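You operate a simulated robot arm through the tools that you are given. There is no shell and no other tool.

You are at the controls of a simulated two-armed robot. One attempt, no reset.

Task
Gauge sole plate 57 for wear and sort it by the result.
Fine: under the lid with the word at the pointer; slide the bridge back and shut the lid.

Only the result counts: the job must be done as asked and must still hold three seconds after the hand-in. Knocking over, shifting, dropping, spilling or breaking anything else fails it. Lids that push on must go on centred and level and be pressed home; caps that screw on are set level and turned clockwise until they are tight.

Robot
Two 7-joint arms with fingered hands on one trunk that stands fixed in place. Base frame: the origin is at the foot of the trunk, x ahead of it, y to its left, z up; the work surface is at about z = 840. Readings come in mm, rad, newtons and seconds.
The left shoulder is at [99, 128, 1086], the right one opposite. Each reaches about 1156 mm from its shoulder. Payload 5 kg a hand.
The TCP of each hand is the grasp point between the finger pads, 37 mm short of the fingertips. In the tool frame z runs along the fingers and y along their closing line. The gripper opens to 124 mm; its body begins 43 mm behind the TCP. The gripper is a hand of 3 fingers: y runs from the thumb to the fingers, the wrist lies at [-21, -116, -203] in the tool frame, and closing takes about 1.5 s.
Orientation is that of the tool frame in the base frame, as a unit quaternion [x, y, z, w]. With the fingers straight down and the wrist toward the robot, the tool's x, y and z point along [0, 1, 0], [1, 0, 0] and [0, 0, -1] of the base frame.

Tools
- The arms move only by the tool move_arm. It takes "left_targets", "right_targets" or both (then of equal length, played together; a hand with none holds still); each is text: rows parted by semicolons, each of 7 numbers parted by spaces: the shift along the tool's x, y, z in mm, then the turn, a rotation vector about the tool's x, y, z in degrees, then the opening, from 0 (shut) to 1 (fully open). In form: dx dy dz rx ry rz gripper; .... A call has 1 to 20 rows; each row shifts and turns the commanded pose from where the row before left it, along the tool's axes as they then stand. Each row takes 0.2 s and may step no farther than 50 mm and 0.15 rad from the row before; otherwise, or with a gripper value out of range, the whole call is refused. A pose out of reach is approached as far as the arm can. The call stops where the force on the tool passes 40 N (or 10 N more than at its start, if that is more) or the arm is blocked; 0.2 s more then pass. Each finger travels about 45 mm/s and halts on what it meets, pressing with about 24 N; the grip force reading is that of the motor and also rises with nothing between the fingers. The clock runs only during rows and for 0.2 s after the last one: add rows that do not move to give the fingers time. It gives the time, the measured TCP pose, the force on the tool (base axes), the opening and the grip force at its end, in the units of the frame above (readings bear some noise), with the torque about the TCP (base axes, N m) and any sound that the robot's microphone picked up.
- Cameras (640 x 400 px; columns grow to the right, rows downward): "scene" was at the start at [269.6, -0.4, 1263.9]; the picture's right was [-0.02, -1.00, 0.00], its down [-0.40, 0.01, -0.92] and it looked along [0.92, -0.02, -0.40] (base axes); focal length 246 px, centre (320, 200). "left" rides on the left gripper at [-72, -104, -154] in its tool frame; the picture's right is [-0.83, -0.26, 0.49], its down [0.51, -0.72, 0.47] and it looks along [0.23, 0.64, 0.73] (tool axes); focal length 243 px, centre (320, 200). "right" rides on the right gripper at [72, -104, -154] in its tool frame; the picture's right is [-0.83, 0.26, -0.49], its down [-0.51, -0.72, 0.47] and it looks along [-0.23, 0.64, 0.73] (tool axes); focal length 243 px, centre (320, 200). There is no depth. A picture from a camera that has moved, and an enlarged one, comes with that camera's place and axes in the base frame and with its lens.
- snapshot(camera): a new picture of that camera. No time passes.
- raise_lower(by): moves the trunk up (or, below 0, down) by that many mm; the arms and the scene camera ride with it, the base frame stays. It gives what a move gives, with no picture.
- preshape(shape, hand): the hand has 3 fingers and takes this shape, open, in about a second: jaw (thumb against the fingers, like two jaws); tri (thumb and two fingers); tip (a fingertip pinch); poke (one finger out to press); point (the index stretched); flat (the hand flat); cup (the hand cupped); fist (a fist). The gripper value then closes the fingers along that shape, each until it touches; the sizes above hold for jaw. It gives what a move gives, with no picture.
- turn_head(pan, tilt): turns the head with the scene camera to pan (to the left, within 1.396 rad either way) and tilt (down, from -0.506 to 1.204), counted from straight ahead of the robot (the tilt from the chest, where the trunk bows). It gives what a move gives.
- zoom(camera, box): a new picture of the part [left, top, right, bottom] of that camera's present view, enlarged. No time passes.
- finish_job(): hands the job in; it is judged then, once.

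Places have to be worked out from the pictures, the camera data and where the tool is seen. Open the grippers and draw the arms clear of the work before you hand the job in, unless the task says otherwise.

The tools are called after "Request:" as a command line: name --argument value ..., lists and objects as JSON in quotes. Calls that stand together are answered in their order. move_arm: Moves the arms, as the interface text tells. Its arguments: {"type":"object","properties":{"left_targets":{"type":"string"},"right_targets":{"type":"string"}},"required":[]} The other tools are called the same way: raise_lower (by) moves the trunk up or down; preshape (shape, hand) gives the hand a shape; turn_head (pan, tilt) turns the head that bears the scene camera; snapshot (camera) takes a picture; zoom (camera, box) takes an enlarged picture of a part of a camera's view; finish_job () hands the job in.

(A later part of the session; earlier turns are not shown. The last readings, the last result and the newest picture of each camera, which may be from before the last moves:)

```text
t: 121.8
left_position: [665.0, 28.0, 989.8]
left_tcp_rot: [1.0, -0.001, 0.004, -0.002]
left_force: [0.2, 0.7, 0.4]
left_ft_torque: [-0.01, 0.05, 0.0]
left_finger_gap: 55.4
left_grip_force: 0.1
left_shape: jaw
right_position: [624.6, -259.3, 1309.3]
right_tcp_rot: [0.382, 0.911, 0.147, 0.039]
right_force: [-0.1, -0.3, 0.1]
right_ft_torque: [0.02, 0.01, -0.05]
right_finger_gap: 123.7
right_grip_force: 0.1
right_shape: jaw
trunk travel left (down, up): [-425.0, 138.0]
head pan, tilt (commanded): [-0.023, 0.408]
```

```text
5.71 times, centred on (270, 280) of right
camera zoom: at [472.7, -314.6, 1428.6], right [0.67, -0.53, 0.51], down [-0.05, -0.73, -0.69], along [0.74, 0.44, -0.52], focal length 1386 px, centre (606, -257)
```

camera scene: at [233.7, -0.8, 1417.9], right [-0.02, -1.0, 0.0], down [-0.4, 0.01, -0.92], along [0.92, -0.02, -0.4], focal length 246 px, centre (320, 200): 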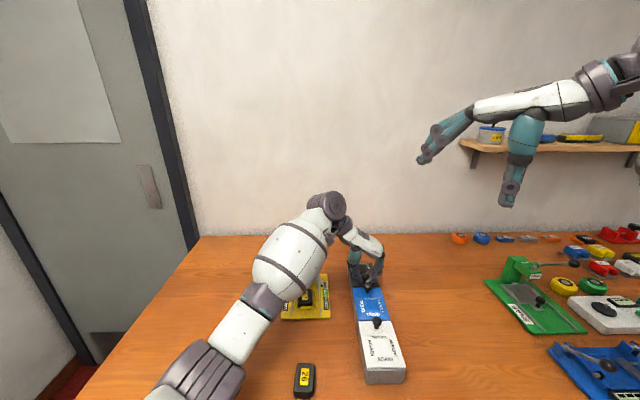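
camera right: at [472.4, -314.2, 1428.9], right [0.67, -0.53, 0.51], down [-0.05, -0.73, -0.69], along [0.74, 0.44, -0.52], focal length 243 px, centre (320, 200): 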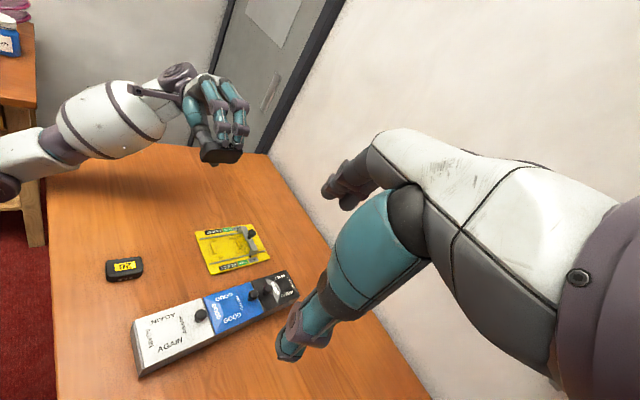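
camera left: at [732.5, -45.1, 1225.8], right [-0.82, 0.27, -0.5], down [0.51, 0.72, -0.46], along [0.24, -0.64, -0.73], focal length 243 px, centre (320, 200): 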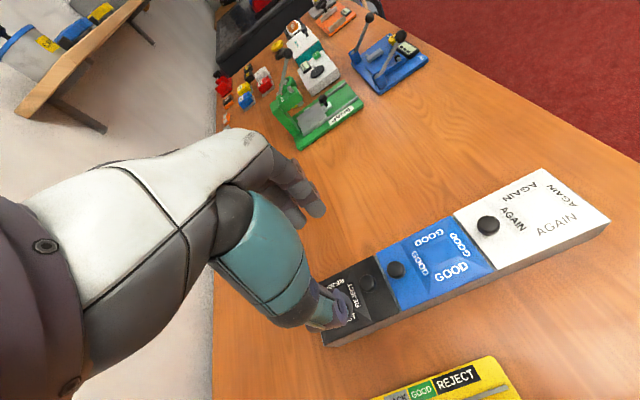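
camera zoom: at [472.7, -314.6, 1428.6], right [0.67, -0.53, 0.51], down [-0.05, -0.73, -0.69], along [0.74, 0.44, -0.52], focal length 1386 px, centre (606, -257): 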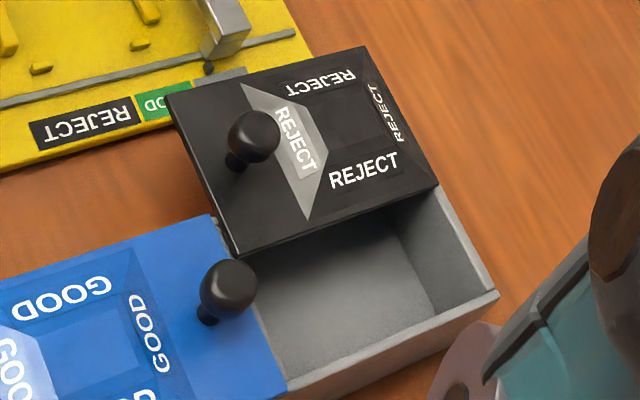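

The knob is at (811, −90.5). I bring the hand over it and grip it as before.

Request:
move_arm --left_targets "36 29.6 -5 0 0 0 0.45;36 29.6 -5 0 0 0 0.45;36 29.6 0 0 0 0 0.45;36 29.7 0 0 0 0 0.45;0 0 0 0 0 0 0.45;0 0 0 0 0 0 0.45;0 0 30 0 0 0 0.45;0 0 25 0 0 0 0.45;0 0 0 0 0 0 0.45;0 0 0 0 0 0 0.45"

Request:
zoom --camera "scene" --box '[325, 240, 395, 300]'

Request:
zoom --camera "right" --box '[230, 230, 300, 300]'

```text
t: 124.0
left_position: [808.2, -92.1, 947.2]
left_tcp_rot: [1.0, -0.001, 0.004, -0.002]
left_force: [0.0, 0.5, 0.0]
left_ft_torque: [0.01, -0.04, 0.0]
left_finger_gap: 55.6
left_grip_force: 0.1
left_shape: jaw
right_position: [624.4, -260.3, 1311.1]
right_tcp_rot: [0.382, 0.912, 0.147, 0.039]
right_force: [-0.6, -0.3, -0.6]
right_ft_torque: [0.02, -0.02, -0.02]
right_finger_gap: 124.1
right_grip_force: 0.0
right_shape: jaw
trunk travel left (down, up): [-425.0, 138.0]
head pan, tilt (commanded): [-0.023, 0.408]
```

```text
6.67 times, centred on (360, 270) of scene
camera zoom: at [230.7, -0.2, 1418.3], right [-0.02, -1.0, 0.0], down [-0.4, 0.01, -0.92], along [0.92, -0.02, -0.4], focal length 1637 px, centre (53, -267)
```

zoom: 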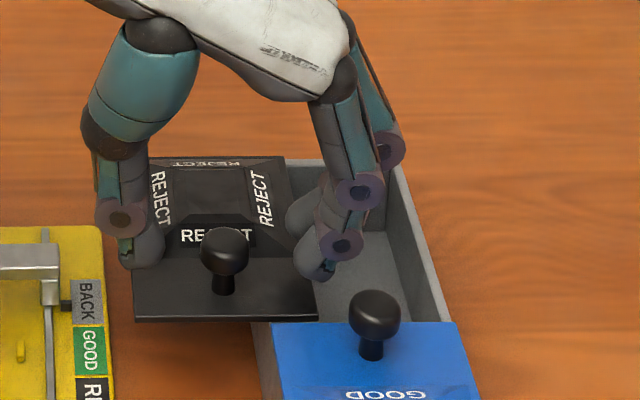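

```text
5.71 times, centred on (265, 265) of right
camera zoom: at [472.5, -314.6, 1428.7], right [0.67, -0.53, 0.51], down [-0.05, -0.73, -0.69], along [0.74, 0.44, -0.52], focal length 1386 px, centre (634, -171)
```

zoom: 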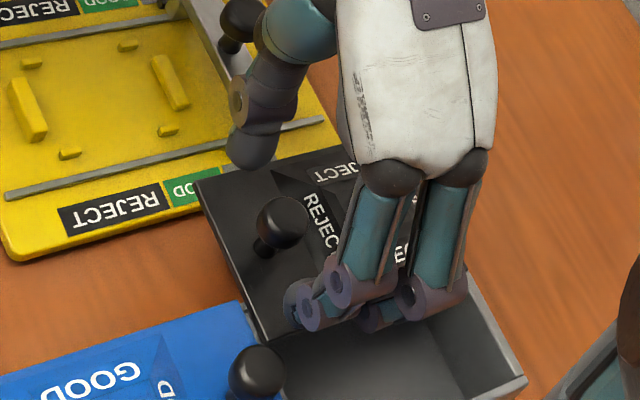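

Slightly off to the right, so I shift 2 mm left, lower 11 mm, close on the knob, and slide the lid 20 mm further open.

Request:
move_arm --left_targets "1 -2 6 0 0 0 0.45;0 0 5.5 0 0 0 0.45;0 0 0 0 0 0 0.45;0 0 0 0 0 0 0.3;0 0 0 0 0 0 0.15;0 0 0 0 0 0 0;0 0 0 0 0 0 0;0 0 0 0 0 0 0"

Request:
move_arm --left_targets "0 -4 0 0 0 0 0;0 -4 0 0 0 0 0;0 -4 0 0 0 0 0;0 -4 0 0 0 0 0;0 -3 0 0 0 0 0;0 0 0 0 0 0 0;0 0 0 0 0 0 0"

Request:
zoom --camera "scene" --box '[315, 240, 405, 310]'

Request:
zoom --camera "right" --box '[220, 220, 310, 310]'

```text
t: 125.8
left_position: [810.6, -89.7, 933.9]
left_tcp_rot: [1.0, -0.001, 0.005, -0.002]
left_force: [-0.1, -0.1, -0.2]
left_ft_torque: [-0.03, 0.06, 0.02]
left_finger_gap: 7.4
left_grip_force: 24.0
left_shape: jaw
right_position: [623.5, -259.6, 1308.9]
right_tcp_rot: [0.382, 0.911, 0.148, 0.039]
right_force: [0.5, -0.1, -0.1]
right_ft_torque: [-0.02, -0.01, 0.05]
right_finger_gap: 124.0
right_grip_force: 0.1
right_shape: jaw
trunk travel left (down, up): [-425.0, 138.0]
head pan, tilt (commanded): [-0.023, 0.408]
```

```text
t: 127.3
left_position: [810.4, -70.7, 935.0]
left_tcp_rot: [1.0, -0.001, 0.004, -0.002]
left_force: [-6.2, -1.6, 0.0]
left_ft_torque: [-0.01, 0.1, -0.01]
left_finger_gap: 6.9
left_grip_force: 23.5
left_shape: jaw
right_position: [624.3, -260.6, 1309.6]
right_tcp_rot: [0.382, 0.911, 0.147, 0.038]
right_force: [-0.3, -0.3, 0.4]
right_ft_torque: [0.01, 0.0, -0.01]
right_finger_gap: 124.0
right_grip_force: 0.2
right_shape: jaw
trunk travel left (down, up): [-425.0, 138.0]
head pan, tilt (commanded): [-0.023, 0.408]
```

```text
5.71 times, centred on (360, 275) of scene
camera zoom: at [231.5, -0.8, 1418.1], right [-0.02, -1.0, 0.0], down [-0.4, 0.01, -0.92], along [0.92, -0.02, -0.4], focal length 1403 px, centre (91, -229)
```

zoom: 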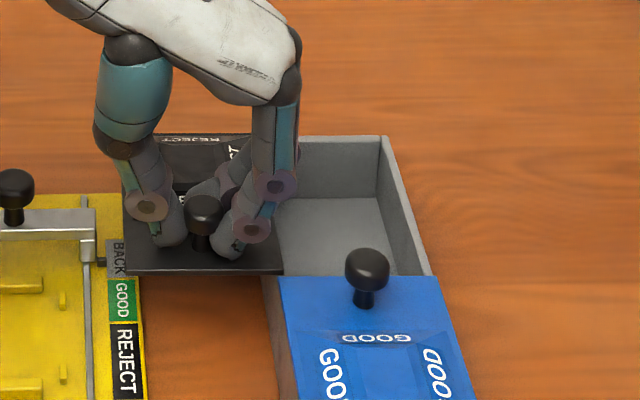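

```text
4.44 times, centred on (265, 265) of right
camera zoom: at [473.3, -315.2, 1428.3], right [0.67, -0.53, 0.51], down [-0.05, -0.72, -0.69], along [0.74, 0.44, -0.52], focal length 1078 px, centre (564, -89)
```

zoom: 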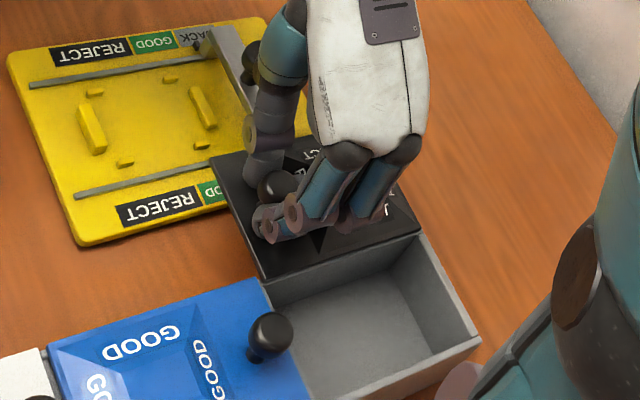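

The lid is nearly clear of the opening. I ease the x load and try 3 mm more.

Request:
move_arm --left_targets "-0.6 -1.5 0 0 0 0 0;0 -1.5 0 0 0 0 0;0 0 0 0 0 0 0;0 0 0 0 0 0 0"

Request:
zoom --camera "scene" --box '[335, 255, 395, 305]'

```text
t: 128.3
left_position: [810.6, -68.1, 934.6]
left_tcp_rot: [1.0, -0.002, 0.005, -0.001]
left_force: [-4.7, -7.2, -0.8]
left_ft_torque: [-0.23, 0.13, 0.02]
left_finger_gap: 6.9
left_grip_force: 24.5
left_shape: jaw
right_position: [625.4, -261.2, 1309.6]
right_tcp_rot: [0.383, 0.911, 0.148, 0.038]
right_force: [0.1, -0.2, 0.4]
right_ft_torque: [-0.03, -0.01, 0.0]
right_finger_gap: 123.9
right_grip_force: 0.0
right_shape: jaw
trunk travel left (down, up): [-425.0, 138.0]
head pan, tilt (commanded): [-0.023, 0.408]
```

```text
8.00 times, centred on (365, 280) of scene
camera zoom: at [231.9, -1.7, 1418.1], right [-0.02, -1.0, 0.0], down [-0.4, 0.01, -0.92], along [0.92, -0.02, -0.4], focal length 1964 px, centre (-40, -440)
```

zoom: 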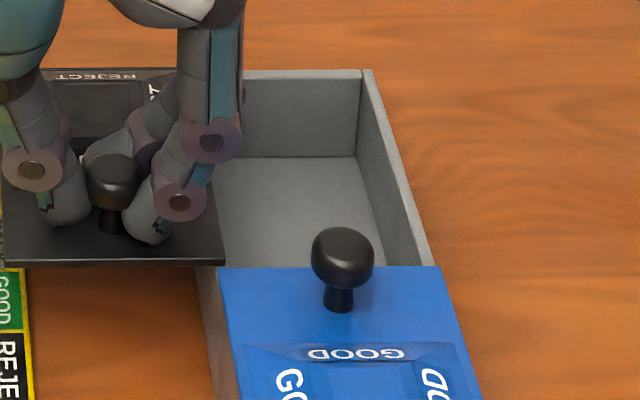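

The lid has reached its open stop (7 N), and the compartment is fully uncovered. I ease back 1.5 mm, release the knob and rise.

Request:
move_arm --left_targets "-0.5 1.5 0 0 0 0 0;0 0 0 0 0 0 0;0 0 0 0 0 0 0.15;0 0 0 0 0 0 0.25;0 0 0 0 0 0 0.38;0 0 0 0 0 0 0.38;0 0 -20 0 0 0 0.38;0 0 -40 0 0 0 0.4;0 0 -40 0 0 0 0.45;0 0 0 0 0 0 0.45"

Request:
zoom --camera "scene" --box '[330, 250, 410, 310]'

Request:
zoom --camera "right" --box '[220, 220, 310, 320]'

Request:
zoom --camera "scene" --box '[280, 290, 330, 340]'

```text
t: 130.6
left_position: [810.7, -66.9, 1033.7]
left_tcp_rot: [1.0, -0.001, 0.005, -0.001]
left_force: [0.3, 0.1, 0.4]
left_ft_torque: [0.0, 0.06, -0.01]
left_finger_gap: 55.3
left_grip_force: 0.0
left_shape: jaw
right_position: [623.4, -260.0, 1310.8]
right_tcp_rot: [0.382, 0.912, 0.148, 0.038]
right_force: [0.3, -0.5, -0.4]
right_ft_torque: [0.0, -0.04, 0.02]
right_finger_gap: 124.2
right_grip_force: 0.1
right_shape: jaw
trunk travel left (down, up): [-425.0, 138.0]
head pan, tilt (commanded): [-0.023, 0.408]
```

```text
6.67 times, centred on (370, 280) of scene
camera zoom: at [231.1, -0.3, 1418.2], right [-0.02, -1.0, 0.0], down [-0.4, 0.01, -0.92], along [0.92, -0.02, -0.4], focal length 1637 px, centre (-13, -333)
```

zoom: 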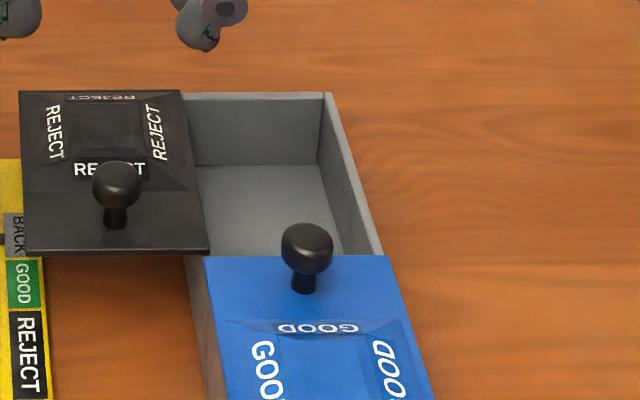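

```text
4.00 times, centred on (265, 270) of right
camera zoom: at [472.9, -314.7, 1428.5], right [0.67, -0.53, 0.51], down [-0.05, -0.73, -0.69], along [0.74, 0.44, -0.52], focal length 970 px, centre (540, -80)
```

zoom: 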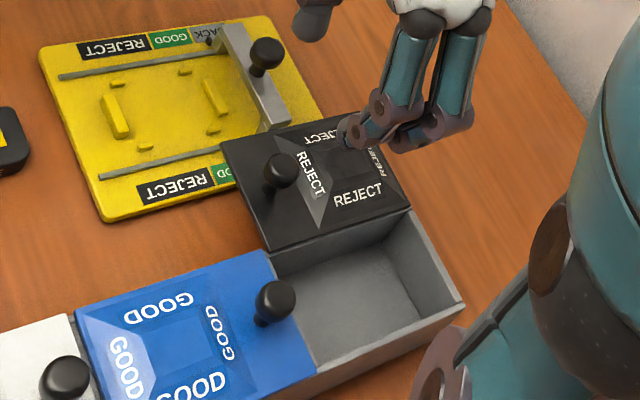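

```text
8.00 times, centred on (305, 315) of scene
camera zoom: at [231.1, -0.3, 1418.2], right [-0.02, -1.0, 0.0], down [-0.4, 0.01, -0.92], along [0.92, -0.02, -0.4], focal length 1964 px, centre (440, -720)
```

zoom: 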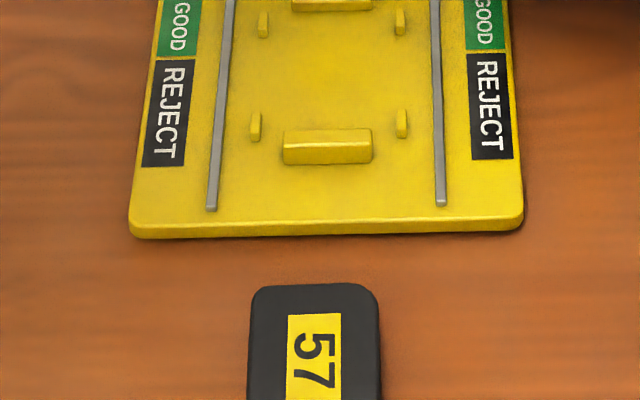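

The compartment is open (about 106 × 70 mm inside, centre near (847, −148)). I go back to plate 57 on the table at about (666, 29).

Request:
move_arm --left_targets "-36.3 -24 0 0 0 0 0.45;-36.3 -24 0 0 0 0 0.45;-36.3 -24 0 0 0 0 0.45;-36.3 -24 0 0 0 0 0.45;0 0 40 0 0 0 0.45;0 0 40 0 0 0 0.45;0 0 40 0 0 0 0.45;0 0 20 0 0 0 0.45;0 0 0 0 0 0 0.45;0 0 0 0 0 0 0.45"

Request:
zoom --camera "scene" --box '[265, 290, 345, 360]'

```text
t: 132.8
left_position: [665.0, 29.8, 894.9]
left_tcp_rot: [1.0, -0.003, 0.006, -0.001]
left_force: [-0.4, -1.0, 0.3]
left_ft_torque: [-0.04, -0.01, -0.01]
left_finger_gap: 55.7
left_grip_force: 0.0
left_shape: jaw
right_position: [623.6, -260.7, 1310.2]
right_tcp_rot: [0.382, 0.911, 0.148, 0.038]
right_force: [-0.3, -0.5, -0.6]
right_ft_torque: [-0.02, 0.01, 0.01]
right_finger_gap: 124.0
right_grip_force: 0.0
right_shape: jaw
trunk travel left (down, up): [-425.0, 138.0]
head pan, tilt (commanded): [-0.023, 0.408]
```

```text
5.71 times, centred on (305, 325) of scene
camera zoom: at [230.7, -0.4, 1418.3], right [-0.02, -1.0, 0.0], down [-0.4, 0.01, -0.92], along [0.92, -0.02, -0.4], focal length 1403 px, centre (406, -514)
```

zoom: 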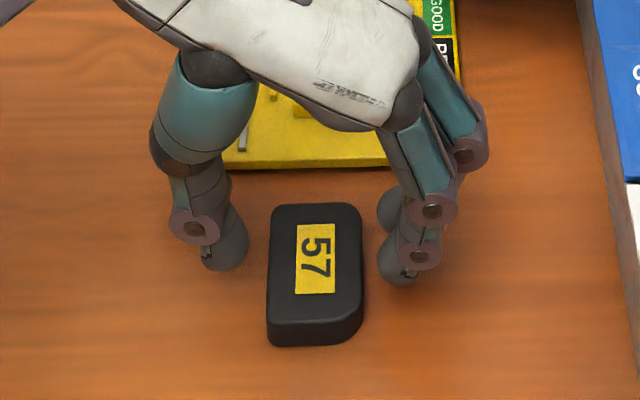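

The hand is centred over the plate. I lower 13 mm for a full-depth grip, close, and lift.

Request:
move_arm --left_targets "0 0 8 0 0 0 0.45;0 0 5 0 0 0 0.45;0 0 0 0 0 0 0.45;0 0 0 0 0 0 0.3;0 0 0 0 0 0 0.1;0 0 0 0 0 0 0;0 0 0 0 0 0 0;0 0 0 0 0 0 0;0 0 -15 0 0 0 0;0 0 -35 0 0 0 0;0 0 -40 0 0 0 0;0 0 -40 0 0 0 0;0 0 0 0 0 0 0"

Request:
zoom --camera "scene" --box '[255, 240, 345, 330]'

```text
t: 135.6
left_position: [663.1, 29.2, 1013.7]
left_tcp_rot: [1.0, -0.003, 0.005, -0.001]
left_force: [0.4, 0.2, -0.6]
left_ft_torque: [0.0, 0.02, -0.01]
left_finger_gap: 36.9
left_grip_force: 23.7
left_shape: jaw
right_position: [622.9, -258.7, 1309.7]
right_tcp_rot: [0.382, 0.911, 0.147, 0.039]
right_force: [-0.2, -0.6, 0.5]
right_ft_torque: [-0.03, -0.01, -0.03]
right_finger_gap: 123.9
right_grip_force: 0.2
right_shape: jaw
trunk travel left (down, up): [-425.0, 138.0]
head pan, tilt (commanded): [-0.023, 0.408]
```

```text
4.44 times, centred on (300, 285) of scene
camera zoom: at [231.0, -0.1, 1418.2], right [-0.02, -1.0, 0.0], down [-0.4, 0.01, -0.92], along [0.92, -0.02, -0.4], focal length 1091 px, centre (409, -178)
```

zoom: 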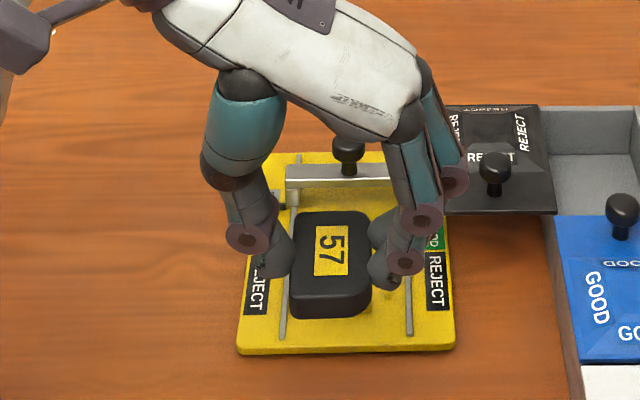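

Plate 57 is in hand. I rise, move out, and turn the hand 90° so the plate's long side lies across the box and the fingers will fit inside the compartment.

Request:
move_arm --left_targets "0 0 -40 0 0 0 0;32 23 0 0 0 0 0;32 23 0 0 0 0 0;32 23 0 0 0 0 0;0 0 0 0 0 -8.2 0;0 0 0 0 0 -8.2 0;0 0 0 0 0 -8.2 0;0 0 0 0 0 -8.2 0;0 0 0 0 0 -8.2 0;0 0 0 0 0 -8.2 0;0 0 0 0 0 -8.2 0;0 0 0 0 0 -8.2 0;0 0 0 0 0 -8.2 0;0 0 0 0 0 -8.2 0;0 0 0 0 0 -8 0;0 0 0 0 0 0 0;0 0 0 0 0 0 0"

Request:
snapshot --camera "scene"

Request:
zoom --camera "right" --box '[170, 150, 320, 320]'

Request:
snapshot --camera "left"

```text
t: 139.2
left_position: [758.8, -41.6, 1052.2]
left_tcp_rot: [0.708, 0.707, 0.005, 0.002]
left_force: [-0.3, -0.9, -0.8]
left_ft_torque: [-0.03, -0.02, -0.01]
left_finger_gap: 36.9
left_grip_force: 24.0
left_shape: jaw
right_position: [623.1, -260.5, 1310.3]
right_tcp_rot: [0.382, 0.912, 0.148, 0.039]
right_force: [0.6, 0.2, 0.3]
right_ft_torque: [0.01, -0.02, 0.02]
right_finger_gap: 123.9
right_grip_force: 0.1
right_shape: jaw
trunk travel left (down, up): [-425.0, 138.0]
head pan, tilt (commanded): [-0.023, 0.408]
```

```text
taken
camera scene: at [230.6, -0.7, 1418.3], right [-0.02, -1.0, 0.0], down [-0.4, 0.01, -0.92], along [0.92, -0.02, -0.4], focal length 246 px, centre (320, 200)
```

scene: 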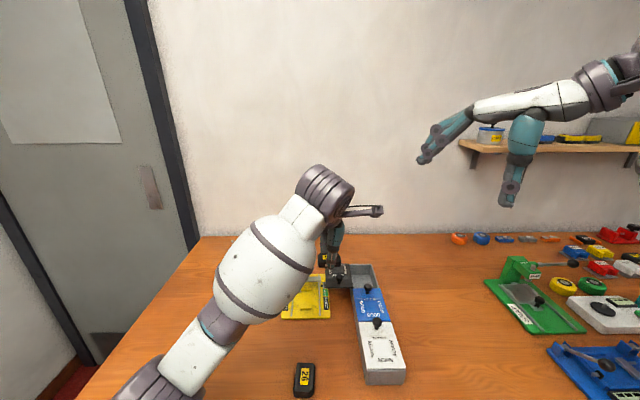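

```text
2.35 times, centred on (245, 235) of right
camera zoom: at [472.4, -315.1, 1428.7], right [0.67, -0.53, 0.51], down [-0.05, -0.72, -0.69], along [0.74, 0.44, -0.52], focal length 571 px, centre (496, 118)
```

zoom: 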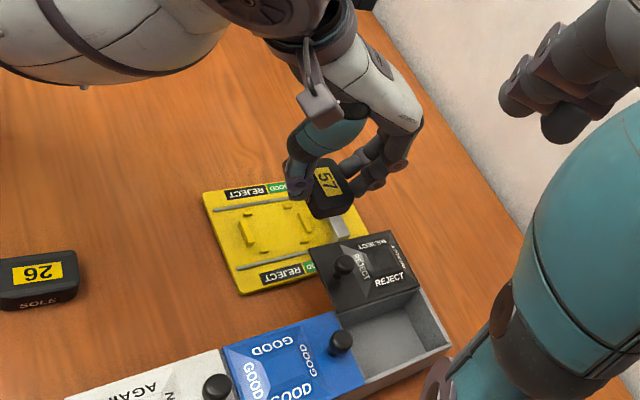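

```text
taken
camera left: at [652.8, -114.3, 1204.8], right [-0.26, -0.83, -0.5], down [-0.72, 0.51, -0.48], along [0.65, 0.23, -0.72], focal length 243 px, centre (320, 200)
```

left: 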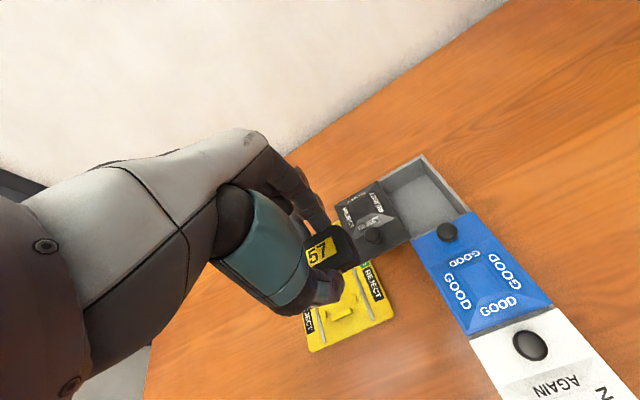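

The plate is now turned across. I move over the compartment centre at about (845, −148), staying high, and check with the right and left cameras.

Request:
move_arm --left_targets "-35.5 28.7 0 0 0 0 0;-35.5 28.7 0 0 0 0 0;-35.5 28.7 0 0 0 0 0;0 0 20 0 0 0 0;0 0 20 0 0 0 0;0 0 0 0 0 0 0;0 0 0 0 0 0 0;0 0 0 0 0 0 0"

Request:
zoom --camera "right" --box '[210, 200, 320, 320]'

Request:
snapshot --camera "left"

Request:
zoom --camera "scene" --box '[310, 190, 430, 320]'

```text
t: 140.9
left_position: [845.5, -147.4, 1013.8]
left_tcp_rot: [0.708, 0.706, 0.006, 0.003]
left_force: [0.5, 0.3, -0.5]
left_ft_torque: [0.01, -0.01, -0.01]
left_finger_gap: 36.7
left_grip_force: 23.7
left_shape: jaw
right_position: [624.5, -259.6, 1308.9]
right_tcp_rot: [0.382, 0.911, 0.148, 0.039]
right_force: [0.5, 0.6, 0.1]
right_ft_torque: [0.0, 0.0, 0.0]
right_finger_gap: 124.0
right_grip_force: 0.1
right_shape: jaw
trunk travel left (down, up): [-425.0, 138.0]
head pan, tilt (commanded): [-0.023, 0.408]
```

```text
3.33 times, centred on (265, 260) of right
camera zoom: at [472.4, -315.1, 1428.6], right [0.67, -0.53, 0.51], down [-0.05, -0.72, -0.69], along [0.74, 0.44, -0.52], focal length 809 px, centre (503, 0)
```

zoom: 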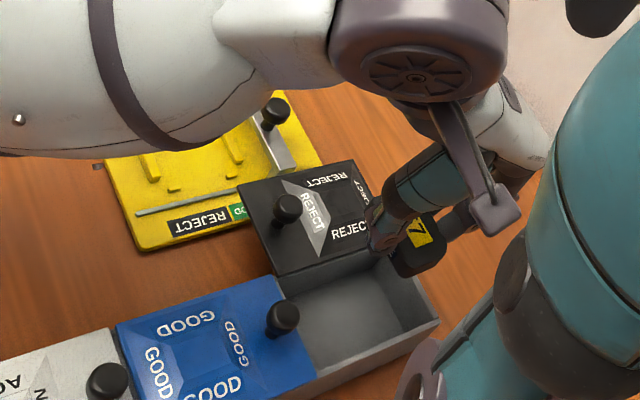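

```text
taken
camera left: at [739.0, -221.0, 1166.2], right [-0.26, -0.83, -0.5], down [-0.72, 0.51, -0.48], along [0.65, 0.23, -0.72], focal length 243 px, centre (320, 200)
```

left: 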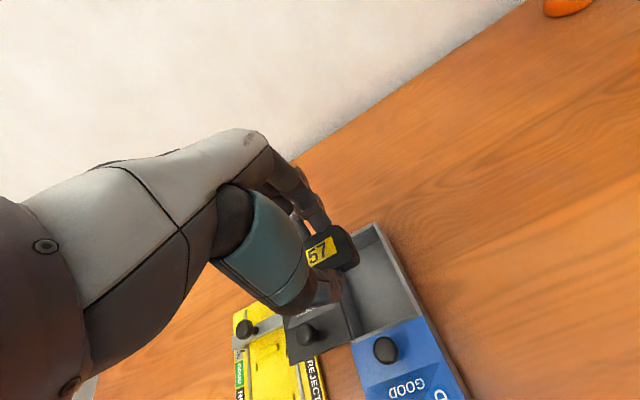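

```text
3.08 times, centred on (370, 255) of scene
camera zoom: at [230.6, -0.7, 1418.3], right [-0.02, -1.0, 0.0], down [-0.4, 0.01, -0.92], along [0.92, -0.02, -0.4], focal length 755 px, centre (166, 31)
```

zoom: 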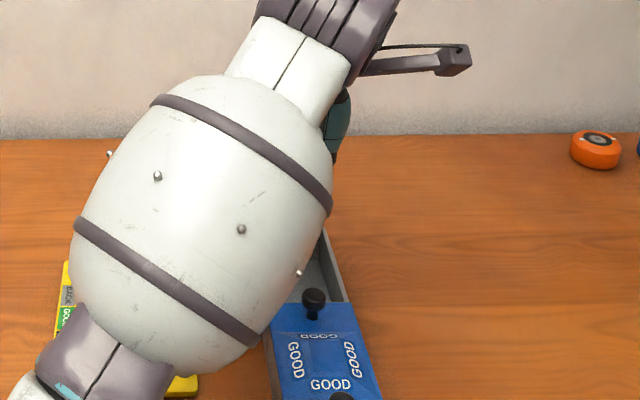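

The forearm hides the scene view here, so I rely on the left camera. I zoom in on the plate against the compartment.

Request:
zoom --camera "left" --box '[280, 200, 440, 360]'

Request:
zoom --camera "right" --box '[250, 240, 310, 320]'

```text
2.50 times, centred on (360, 280) of left
camera zoom: at [739.0, -221.0, 1166.2], right [-0.26, -0.83, -0.5], down [-0.72, 0.51, -0.48], along [0.65, 0.23, -0.72], focal length 606 px, centre (220, 0)
```

zoom: 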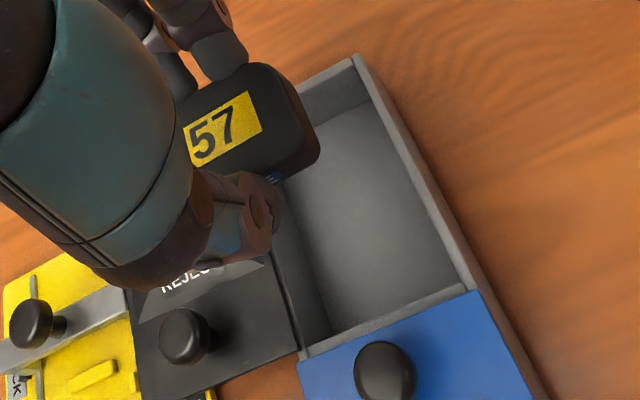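

```text
5.00 times, centred on (280, 280) of right
camera zoom: at [472.4, -315.1, 1428.6], right [0.67, -0.53, 0.51], down [-0.05, -0.72, -0.69], along [0.74, 0.44, -0.52], focal length 1213 px, centre (520, -200)
```

zoom: 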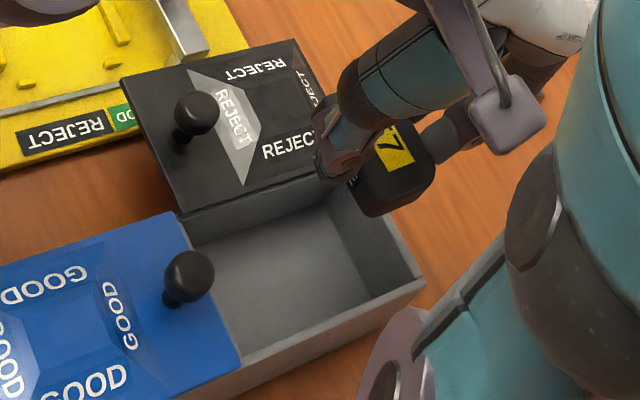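

Compartment inside runs y = −112…−184 and x = 792…900. The plate sits about 2–3 mm left of the TCP, so I shift 3 mm right and 3.5 mm out, then lower in stages to TCP z ≈ 920.

Request:
move_arm --left_targets "-3 3.5 0 0 0 0 0;0 0 30 0 0 0 0;0 0 30 0 0 0 0;0 0 20 0 0 0 0;0 0 12 0 0 0 0;0 0 0 0 0 0 0;0 0 0 0 0 0 0"

Request:
zoom --camera "left" --box '[280, 200, 440, 360]'

Request:
zoom --camera "right" --box '[230, 220, 320, 320]'

```text
t: 142.6
left_position: [850.3, -151.2, 920.2]
left_tcp_rot: [0.708, 0.706, 0.006, 0.002]
left_force: [-0.1, 1.7, -0.8]
left_ft_torque: [0.0, -0.01, -0.01]
left_finger_gap: 36.9
left_grip_force: 23.7
left_shape: jaw
right_position: [623.2, -260.3, 1310.2]
right_tcp_rot: [0.382, 0.911, 0.147, 0.039]
right_force: [0.0, -0.1, 1.7]
right_ft_torque: [-0.02, 0.03, 0.01]
right_finger_gap: 123.8
right_grip_force: 0.0
right_shape: jaw
trunk travel left (down, up): [-425.0, 138.0]
head pan, tilt (commanded): [-0.023, 0.408]
```

```text
2.50 times, centred on (360, 280) of left
camera zoom: at [743.9, -223.6, 1072.7], right [-0.26, -0.83, -0.5], down [-0.72, 0.51, -0.48], along [0.65, 0.23, -0.72], focal length 606 px, centre (220, 0)
```

zoom: 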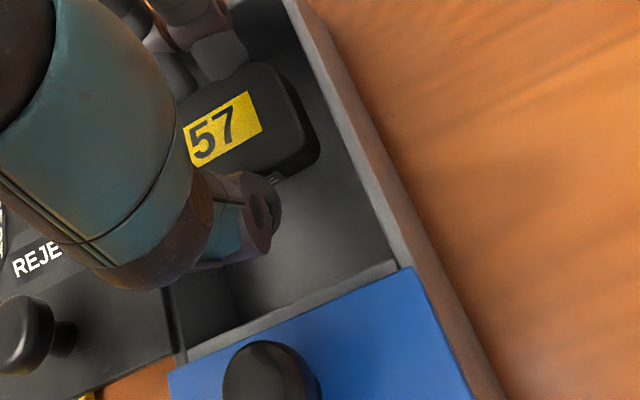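

```text
4.00 times, centred on (275, 270) of right
camera zoom: at [472.4, -314.8, 1428.7], right [0.67, -0.53, 0.51], down [-0.05, -0.73, -0.69], along [0.74, 0.44, -0.52], focal length 970 px, centre (500, -80)
```

zoom: 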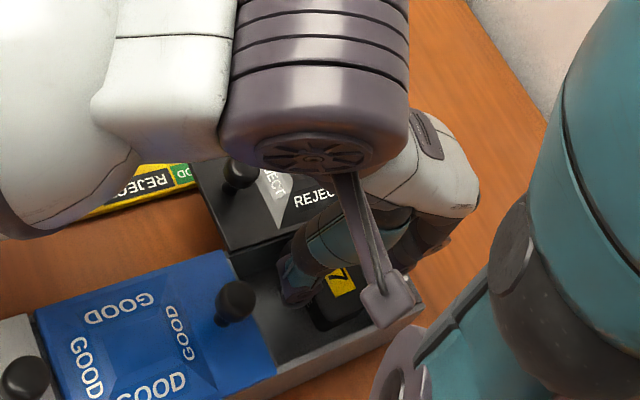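

The plate has entered the compartment with space all round. I lower another 20 mm, watching the force.

Request:
move_arm --left_targets "0 0 7 0 0 0 0;0 0 7 0 0 0 0;0 0 6 0 0 0 0;0 0 0 0 0 0 0;0 0 0 0 0 0 0"

Request:
zoom --camera "left" --box '[280, 200, 440, 360]'

Request:
zoom --camera "right" --box '[240, 250, 310, 320]'

```text
t: 143.8
left_position: [847.6, -150.2, 902.3]
left_tcp_rot: [0.708, 0.706, 0.006, 0.003]
left_force: [-18.2, -1.5, 14.2]
left_ft_torque: [0.16, -0.53, 0.17]
left_finger_gap: 35.8
left_grip_force: 23.5
left_shape: jaw
right_position: [619.8, -261.3, 1312.2]
right_tcp_rot: [0.382, 0.911, 0.148, 0.041]
right_force: [0.1, 0.4, -0.1]
right_ft_torque: [0.01, -0.03, -0.04]
right_finger_gap: 124.1
right_grip_force: 0.0
right_shape: jaw
trunk travel left (down, up): [-425.0, 138.0]
head pan, tilt (commanded): [-0.023, 0.408]
```

```text
2.50 times, centred on (360, 280) of left
camera zoom: at [740.3, -223.8, 1054.5], right [-0.26, -0.83, -0.5], down [-0.71, 0.51, -0.48], along [0.65, 0.23, -0.72], focal length 606 px, centre (220, 0)
```

zoom: 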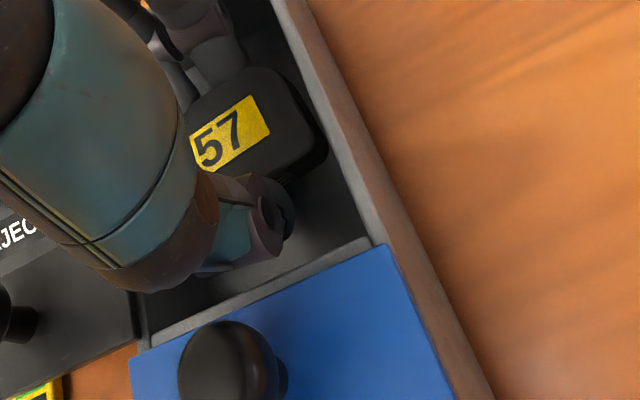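

```text
5.71 times, centred on (275, 285) of right
camera zoom: at [467.8, -314.7, 1430.3], right [0.67, -0.53, 0.51], down [-0.05, -0.73, -0.69], along [0.74, 0.44, -0.51], focal length 1386 px, centre (577, -286)
```

zoom: 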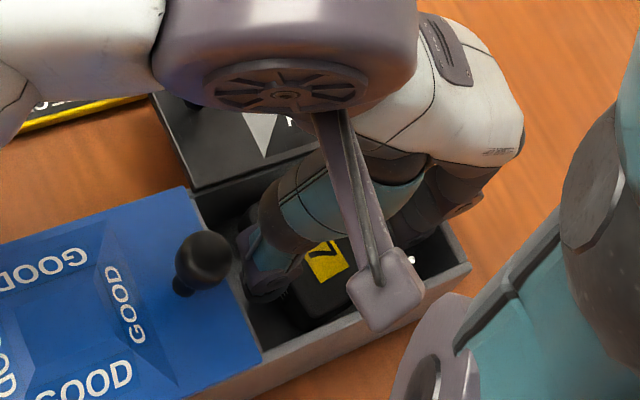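

Contact: 18 N in x and 14 N up, so the finger knuckles are touching the far wall. I raise straight up at once.

Request:
move_arm --left_targets "0 0 -6 0 0 0 0;0 0 -8 0 0 0 0;0 0 0 0 0 0 0;0 0 0 0 0 0 0"

Request:
snapshot --camera "left"

Request:
zoom --camera "right" --box '[180, 240, 320, 380]'

Request:
snapshot --camera "scene"

```text
t: 144.8
left_position: [851.2, -150.3, 913.1]
left_tcp_rot: [0.709, 0.706, 0.004, 0.002]
left_force: [-0.9, -0.1, -1.2]
left_ft_torque: [0.0, -0.02, 0.0]
left_finger_gap: 36.0
left_grip_force: 24.0
left_shape: jaw
right_position: [622.7, -260.0, 1309.8]
right_tcp_rot: [0.382, 0.912, 0.147, 0.039]
right_force: [-0.1, -0.3, -0.3]
right_ft_torque: [0.01, 0.0, -0.03]
right_finger_gap: 124.1
right_grip_force: 0.2
right_shape: jaw
trunk travel left (down, up): [-425.0, 138.0]
head pan, tilt (commanded): [-0.023, 0.408]
```

```text
taken
camera left: at [743.4, -223.6, 1065.7], right [-0.26, -0.83, -0.5], down [-0.72, 0.51, -0.48], along [0.65, 0.23, -0.72], focal length 243 px, centre (320, 200)
```

left: 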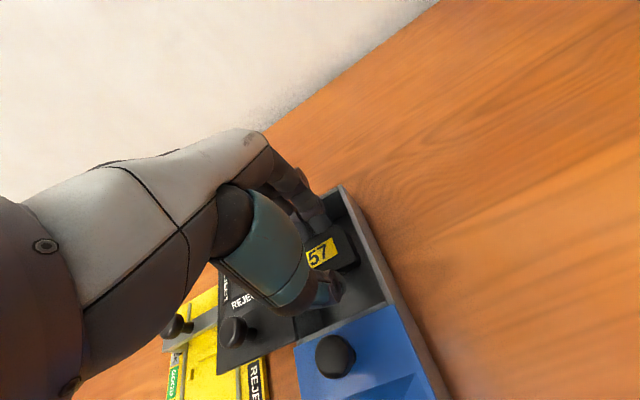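

```text
2.86 times, centred on (250, 310) of right
camera zoom: at [472.4, -314.8, 1428.7], right [0.67, -0.53, 0.51], down [-0.05, -0.73, -0.69], along [0.74, 0.44, -0.52], focal length 693 px, centre (520, -114)
```

zoom: 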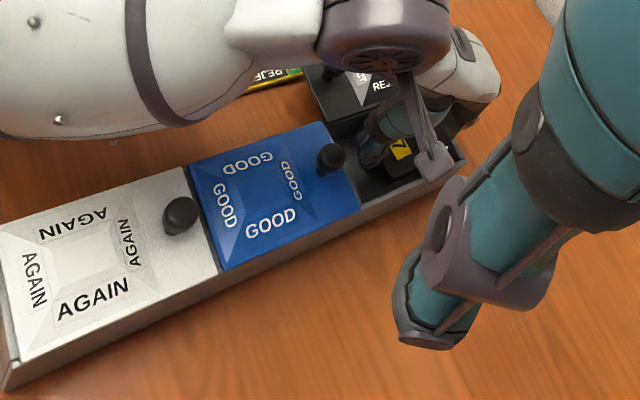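

```text
taken
camera scene: at [230.6, -0.4, 1418.3], right [-0.02, -1.0, 0.0], down [-0.4, 0.01, -0.92], along [0.92, -0.02, -0.4], focal length 246 px, centre (320, 200)
```

scene: 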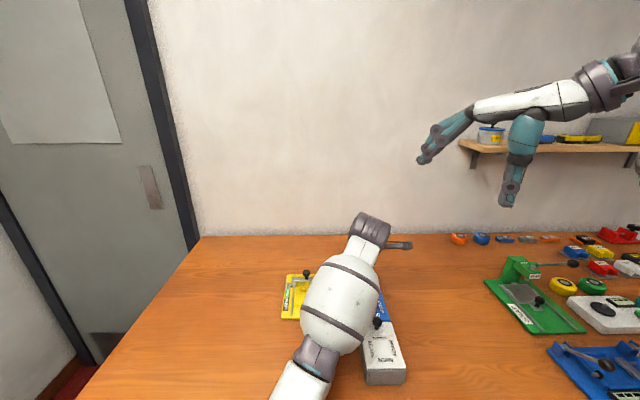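

I'm clear again and the box did not move. The knuckles are widest about 23 mm above the tips, so I'll release from TCP z ≈ 909, 4 mm nearer the middle, which leaves only about a 20 mm drop inside the compartment.

Request:
move_arm --left_targets "0 -4 0 0 0 0 0;0 0 4 0 0 0 0;0 0 0 0 0 0 0;0 0 0 0 0 0 0;0 0 0 0 0 0 0"

Request:
zoom --camera "left" --box '[280, 180, 440, 340]'

Request:
zoom --camera "right" --box '[240, 250, 310, 320]'

```text
t: 145.9
left_position: [844.5, -150.1, 908.7]
left_tcp_rot: [0.708, 0.706, 0.004, 0.003]
left_force: [0.3, -0.8, -0.2]
left_ft_torque: [0.02, 0.01, 0.02]
left_finger_gap: 36.3
left_grip_force: 23.5
left_shape: jaw
right_position: [623.4, -259.3, 1310.2]
right_tcp_rot: [0.382, 0.911, 0.147, 0.039]
right_force: [-0.6, -0.1, -0.3]
right_ft_torque: [0.0, 0.01, -0.01]
right_finger_gap: 124.3
right_grip_force: 0.0
right_shape: jaw
trunk travel left (down, up): [-425.0, 138.0]
head pan, tilt (commanded): [-0.023, 0.408]
```

```text
2.50 times, centred on (360, 260) of left
camera zoom: at [738.6, -223.3, 1061.9], right [-0.26, -0.83, -0.5], down [-0.72, 0.51, -0.48], along [0.65, 0.23, -0.72], focal length 606 px, centre (220, 50)
```

zoom: 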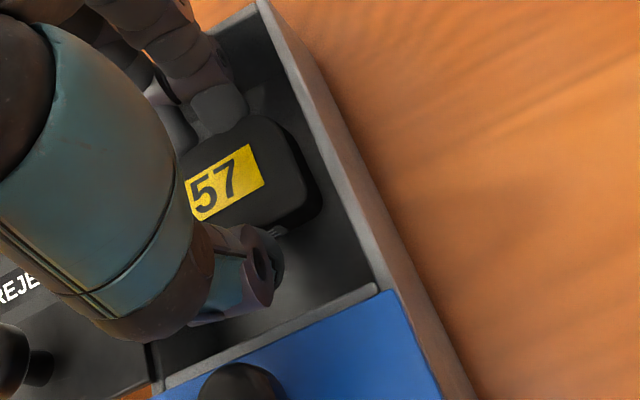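

```text
5.71 times, centred on (275, 285) of right
camera zoom: at [472.5, -314.9, 1428.7], right [0.67, -0.53, 0.51], down [-0.05, -0.73, -0.69], along [0.74, 0.44, -0.52], focal length 1386 px, centre (577, -286)
```

zoom: 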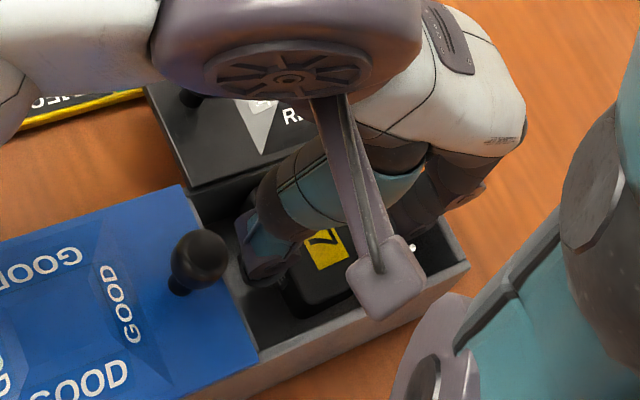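

No contact forces, and the plate is well inside the walls. I open the fingers a little to let it down.

Request:
move_arm --left_targets "0 0 0 0 0 0 0.3;0 0 0 0 0 0 0.33;0 0 0 0 0 0 0.36;0 0 0 0 0 0 0.38;0 0 0 0 0 0 0.38"

Request:
zoom --camera "left" --box '[280, 180, 440, 340]'

```text
t: 147.2
left_position: [844.9, -150.4, 911.4]
left_tcp_rot: [0.709, 0.706, 0.004, 0.003]
left_force: [-2.5, 0.3, 0.7]
left_ft_torque: [0.03, 0.01, 0.08]
left_finger_gap: 45.4
left_grip_force: 0.0
left_shape: jaw
right_position: [622.7, -260.2, 1309.9]
right_tcp_rot: [0.383, 0.911, 0.148, 0.039]
right_force: [-0.4, 0.9, 0.5]
right_ft_torque: [-0.04, 0.04, 0.01]
right_finger_gap: 123.9
right_grip_force: 0.2
right_shape: jaw
trunk travel left (down, up): [-425.0, 138.0]
head pan, tilt (commanded): [-0.023, 0.408]
```

```text
2.50 times, centred on (360, 260) of left
camera zoom: at [738.1, -223.3, 1062.4], right [-0.26, -0.83, -0.5], down [-0.72, 0.51, -0.48], along [0.65, 0.23, -0.72], focal length 606 px, centre (220, 50)
```

zoom: 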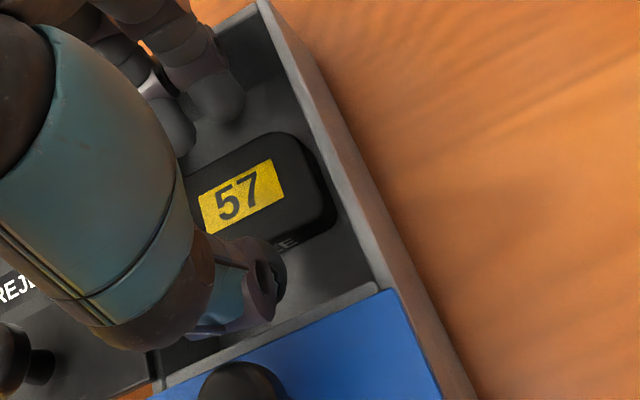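

The plate has settled flat on the compartment floor. I raise the hand straight up.

Request:
move_arm --left_targets "0 0 -10 0 0 0 0.38;0 0 -20 0 0 0 0.38;0 0 -40 0 0 0 0.38;0 0 -40 0 0 0 0.4;0 0 -30 0 0 0 0.45;0 0 0 0 0 0 0.45"

Request:
snapshot --camera "left"

Request:
zoom --camera "left" --box '[300, 180, 440, 320]'

Request:
zoom --camera "right" --box '[210, 220, 320, 320]'

```text
t: 148.6
left_position: [844.0, -151.0, 1049.3]
left_tcp_rot: [0.708, 0.706, 0.004, 0.003]
left_force: [0.1, 0.5, 0.0]
left_ft_torque: [0.02, 0.02, -0.02]
left_finger_gap: 55.1
left_grip_force: 0.0
left_shape: jaw
right_position: [623.4, -260.9, 1310.5]
right_tcp_rot: [0.382, 0.912, 0.148, 0.038]
right_force: [0.5, 0.0, -0.2]
right_ft_torque: [0.03, 0.01, 0.01]
right_finger_gap: 123.8
right_grip_force: 0.0
right_shape: jaw
trunk travel left (down, up): [-425.0, 138.0]
head pan, tilt (commanded): [-0.023, 0.408]
```

```text
taken
camera left: at [737.4, -223.2, 1202.6], right [-0.26, -0.83, -0.5], down [-0.72, 0.51, -0.48], along [0.65, 0.23, -0.72], focal length 243 px, centre (320, 200)
```

left: 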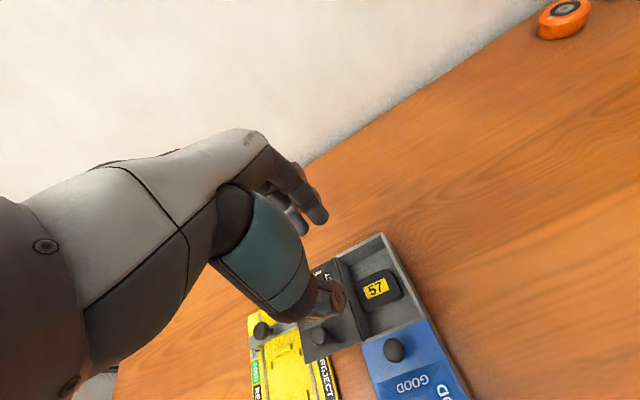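

```text
2.86 times, centred on (370, 250) of left
camera zoom: at [737.4, -223.2, 1202.6], right [-0.26, -0.83, -0.5], down [-0.72, 0.51, -0.48], along [0.65, 0.23, -0.72], focal length 693 px, centre (177, 57)
```

zoom: 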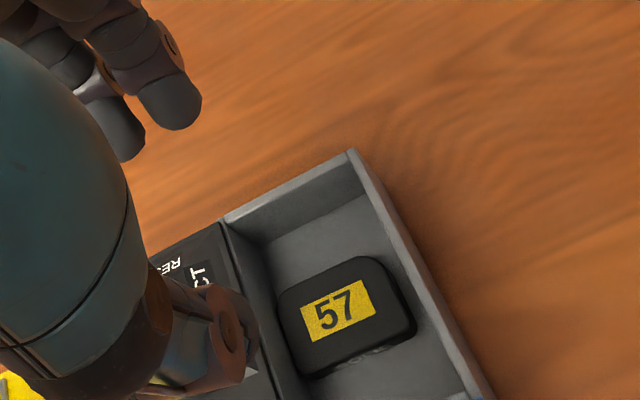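

```text
4.00 times, centred on (265, 270) of right
camera zoom: at [472.7, -314.9, 1428.5], right [0.67, -0.53, 0.51], down [-0.05, -0.73, -0.69], along [0.74, 0.44, -0.52], focal length 970 px, centre (540, -80)
```

zoom: 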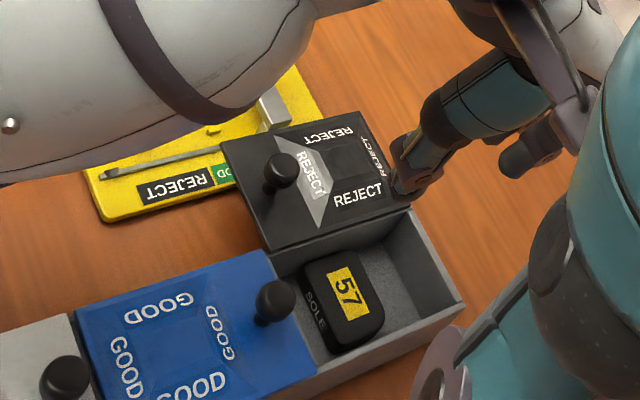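

Plate 57 lies flat in the REJECT compartment, well below the rim. Now I turn the hand back and go to the lid's knob to shut it.

Request:
move_arm --left_targets "0 0 0 0 0 8.2 0.45;0 0 0 0 0 8.2 0.45;0 0 0 0 0 8.2 0.45;0 0 0 0 0 8.2 0.45;0 0 0 0 0 8.2 0.45;0 0 0 0 0 8.2 0.45;0 0 0 0 0 8.2 0.45;0 0 0 0 0 8.2 0.45;0 0 0 0 0 8.2 0.45;0 0 0 0 0 8.2 0.45;0 0 0 0 0 8 0.45;-17 -41 0 0 0 0 0.45;-17 -41 0 0 0 0 0.45;0 0 0 0 0 0 0.45;0 0 0 0 0 0 0.45"

Request:
zoom --camera "scene" --box '[310, 220, 420, 310]'

Request:
zoom --camera "right" --box '[220, 210, 310, 310]'

```text
t: 151.8
left_position: [810.8, -67.1, 1046.9]
left_tcp_rot: [1.0, -0.002, 0.005, -0.001]
left_force: [-0.2, -1.1, -0.4]
left_ft_torque: [-0.03, -0.02, -0.01]
left_finger_gap: 55.7
left_grip_force: 0.1
left_shape: jaw
right_position: [623.6, -259.7, 1310.1]
right_tcp_rot: [0.383, 0.911, 0.147, 0.039]
right_force: [-0.2, -0.3, 1.4]
right_ft_torque: [-0.02, 0.01, 0.0]
right_finger_gap: 124.1
right_grip_force: 0.0
right_shape: jaw
trunk travel left (down, up): [-425.0, 138.0]
head pan, tilt (commanded): [-0.023, 0.408]
```

```text
4.44 times, centred on (365, 265) of scene
camera zoom: at [230.5, 0.6, 1418.4], right [-0.02, -1.0, 0.0], down [-0.4, 0.01, -0.92], along [0.92, -0.02, -0.4], focal length 1091 px, centre (120, -89)
```

zoom: 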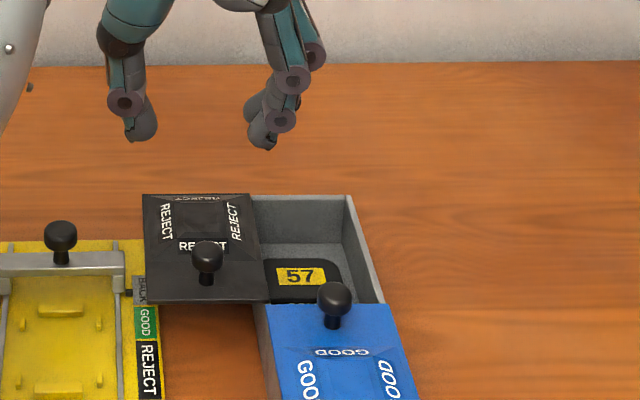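

```text
4.00 times, centred on (265, 260) of right
camera zoom: at [472.3, -313.7, 1429.0], right [0.67, -0.53, 0.51], down [-0.05, -0.73, -0.69], along [0.74, 0.44, -0.52], focal length 970 px, centre (540, -40)
```

zoom: 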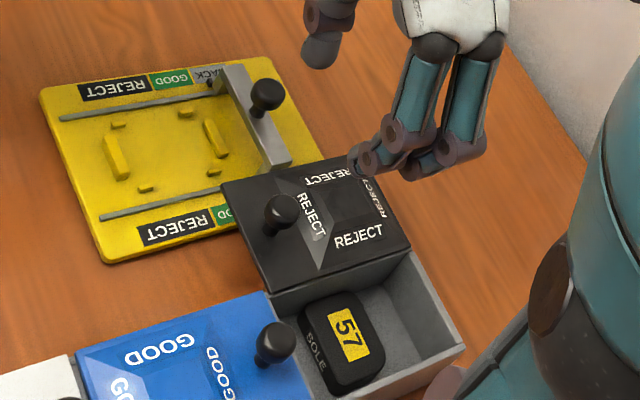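

Plate 57 can be seen inside, and the gauge stands empty with the bridge at BACK. I come down on the knob at about (810, −70) and grip it.

Request:
move_arm --left_targets "-1 2 30 0 0 0 0.45;0 0 40 0 0 0 0.45;0 0 30 0 0 0 0.45;0 0 12 0 0 0 0.45;0 0 0 0 0 0 0.45;0 0 0 0 0 0 0.45;0 0 0 0 0 0 0.3;0 0 0 0 0 0 0.15;0 0 0 0 0 0 0;0 0 0 0 0 0 0;0 0 0 0 0 0 0"

Request:
zoom --camera "scene" --box '[320, 240, 400, 310]'

Request:
zoom --camera "right" --box '[230, 230, 300, 310]'

```text
t: 154.2
left_position: [810.4, -70.1, 937.7]
left_tcp_rot: [1.0, -0.002, 0.004, -0.002]
left_force: [0.9, -0.3, 0.4]
left_ft_torque: [0.06, 0.0, -0.02]
left_finger_gap: 10.8
left_grip_force: 23.9
left_shape: jaw
right_position: [624.2, -260.2, 1309.8]
right_tcp_rot: [0.383, 0.911, 0.148, 0.039]
right_force: [0.1, -0.2, 0.2]
right_ft_torque: [-0.01, -0.01, 0.0]
right_finger_gap: 124.1
right_grip_force: 0.0
right_shape: jaw
trunk travel left (down, up): [-425.0, 138.0]
head pan, tilt (commanded): [-0.023, 0.408]
```

```text
5.71 times, centred on (360, 275) of scene
camera zoom: at [231.0, -0.4, 1418.2], right [-0.02, -1.0, 0.0], down [-0.4, 0.01, -0.92], along [0.92, -0.02, -0.4], focal length 1403 px, centre (91, -229)
```

zoom: 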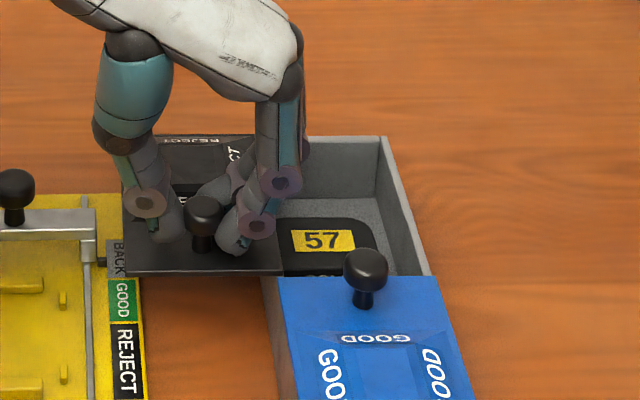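

```text
5.00 times, centred on (265, 270) of right
camera zoom: at [472.8, -314.8, 1428.5], right [0.67, -0.53, 0.51], down [-0.05, -0.73, -0.69], along [0.74, 0.44, -0.52], focal length 1213 px, centre (595, -150)
```

zoom: 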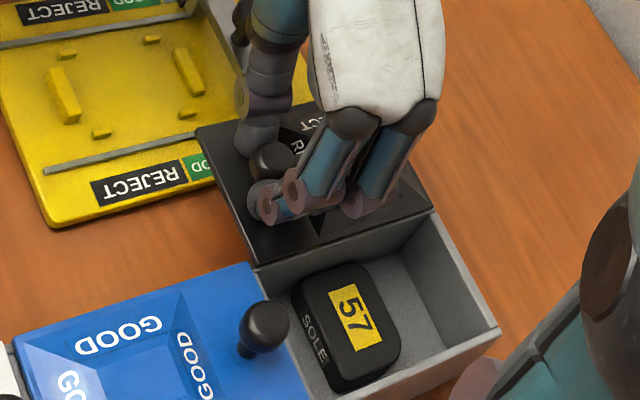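

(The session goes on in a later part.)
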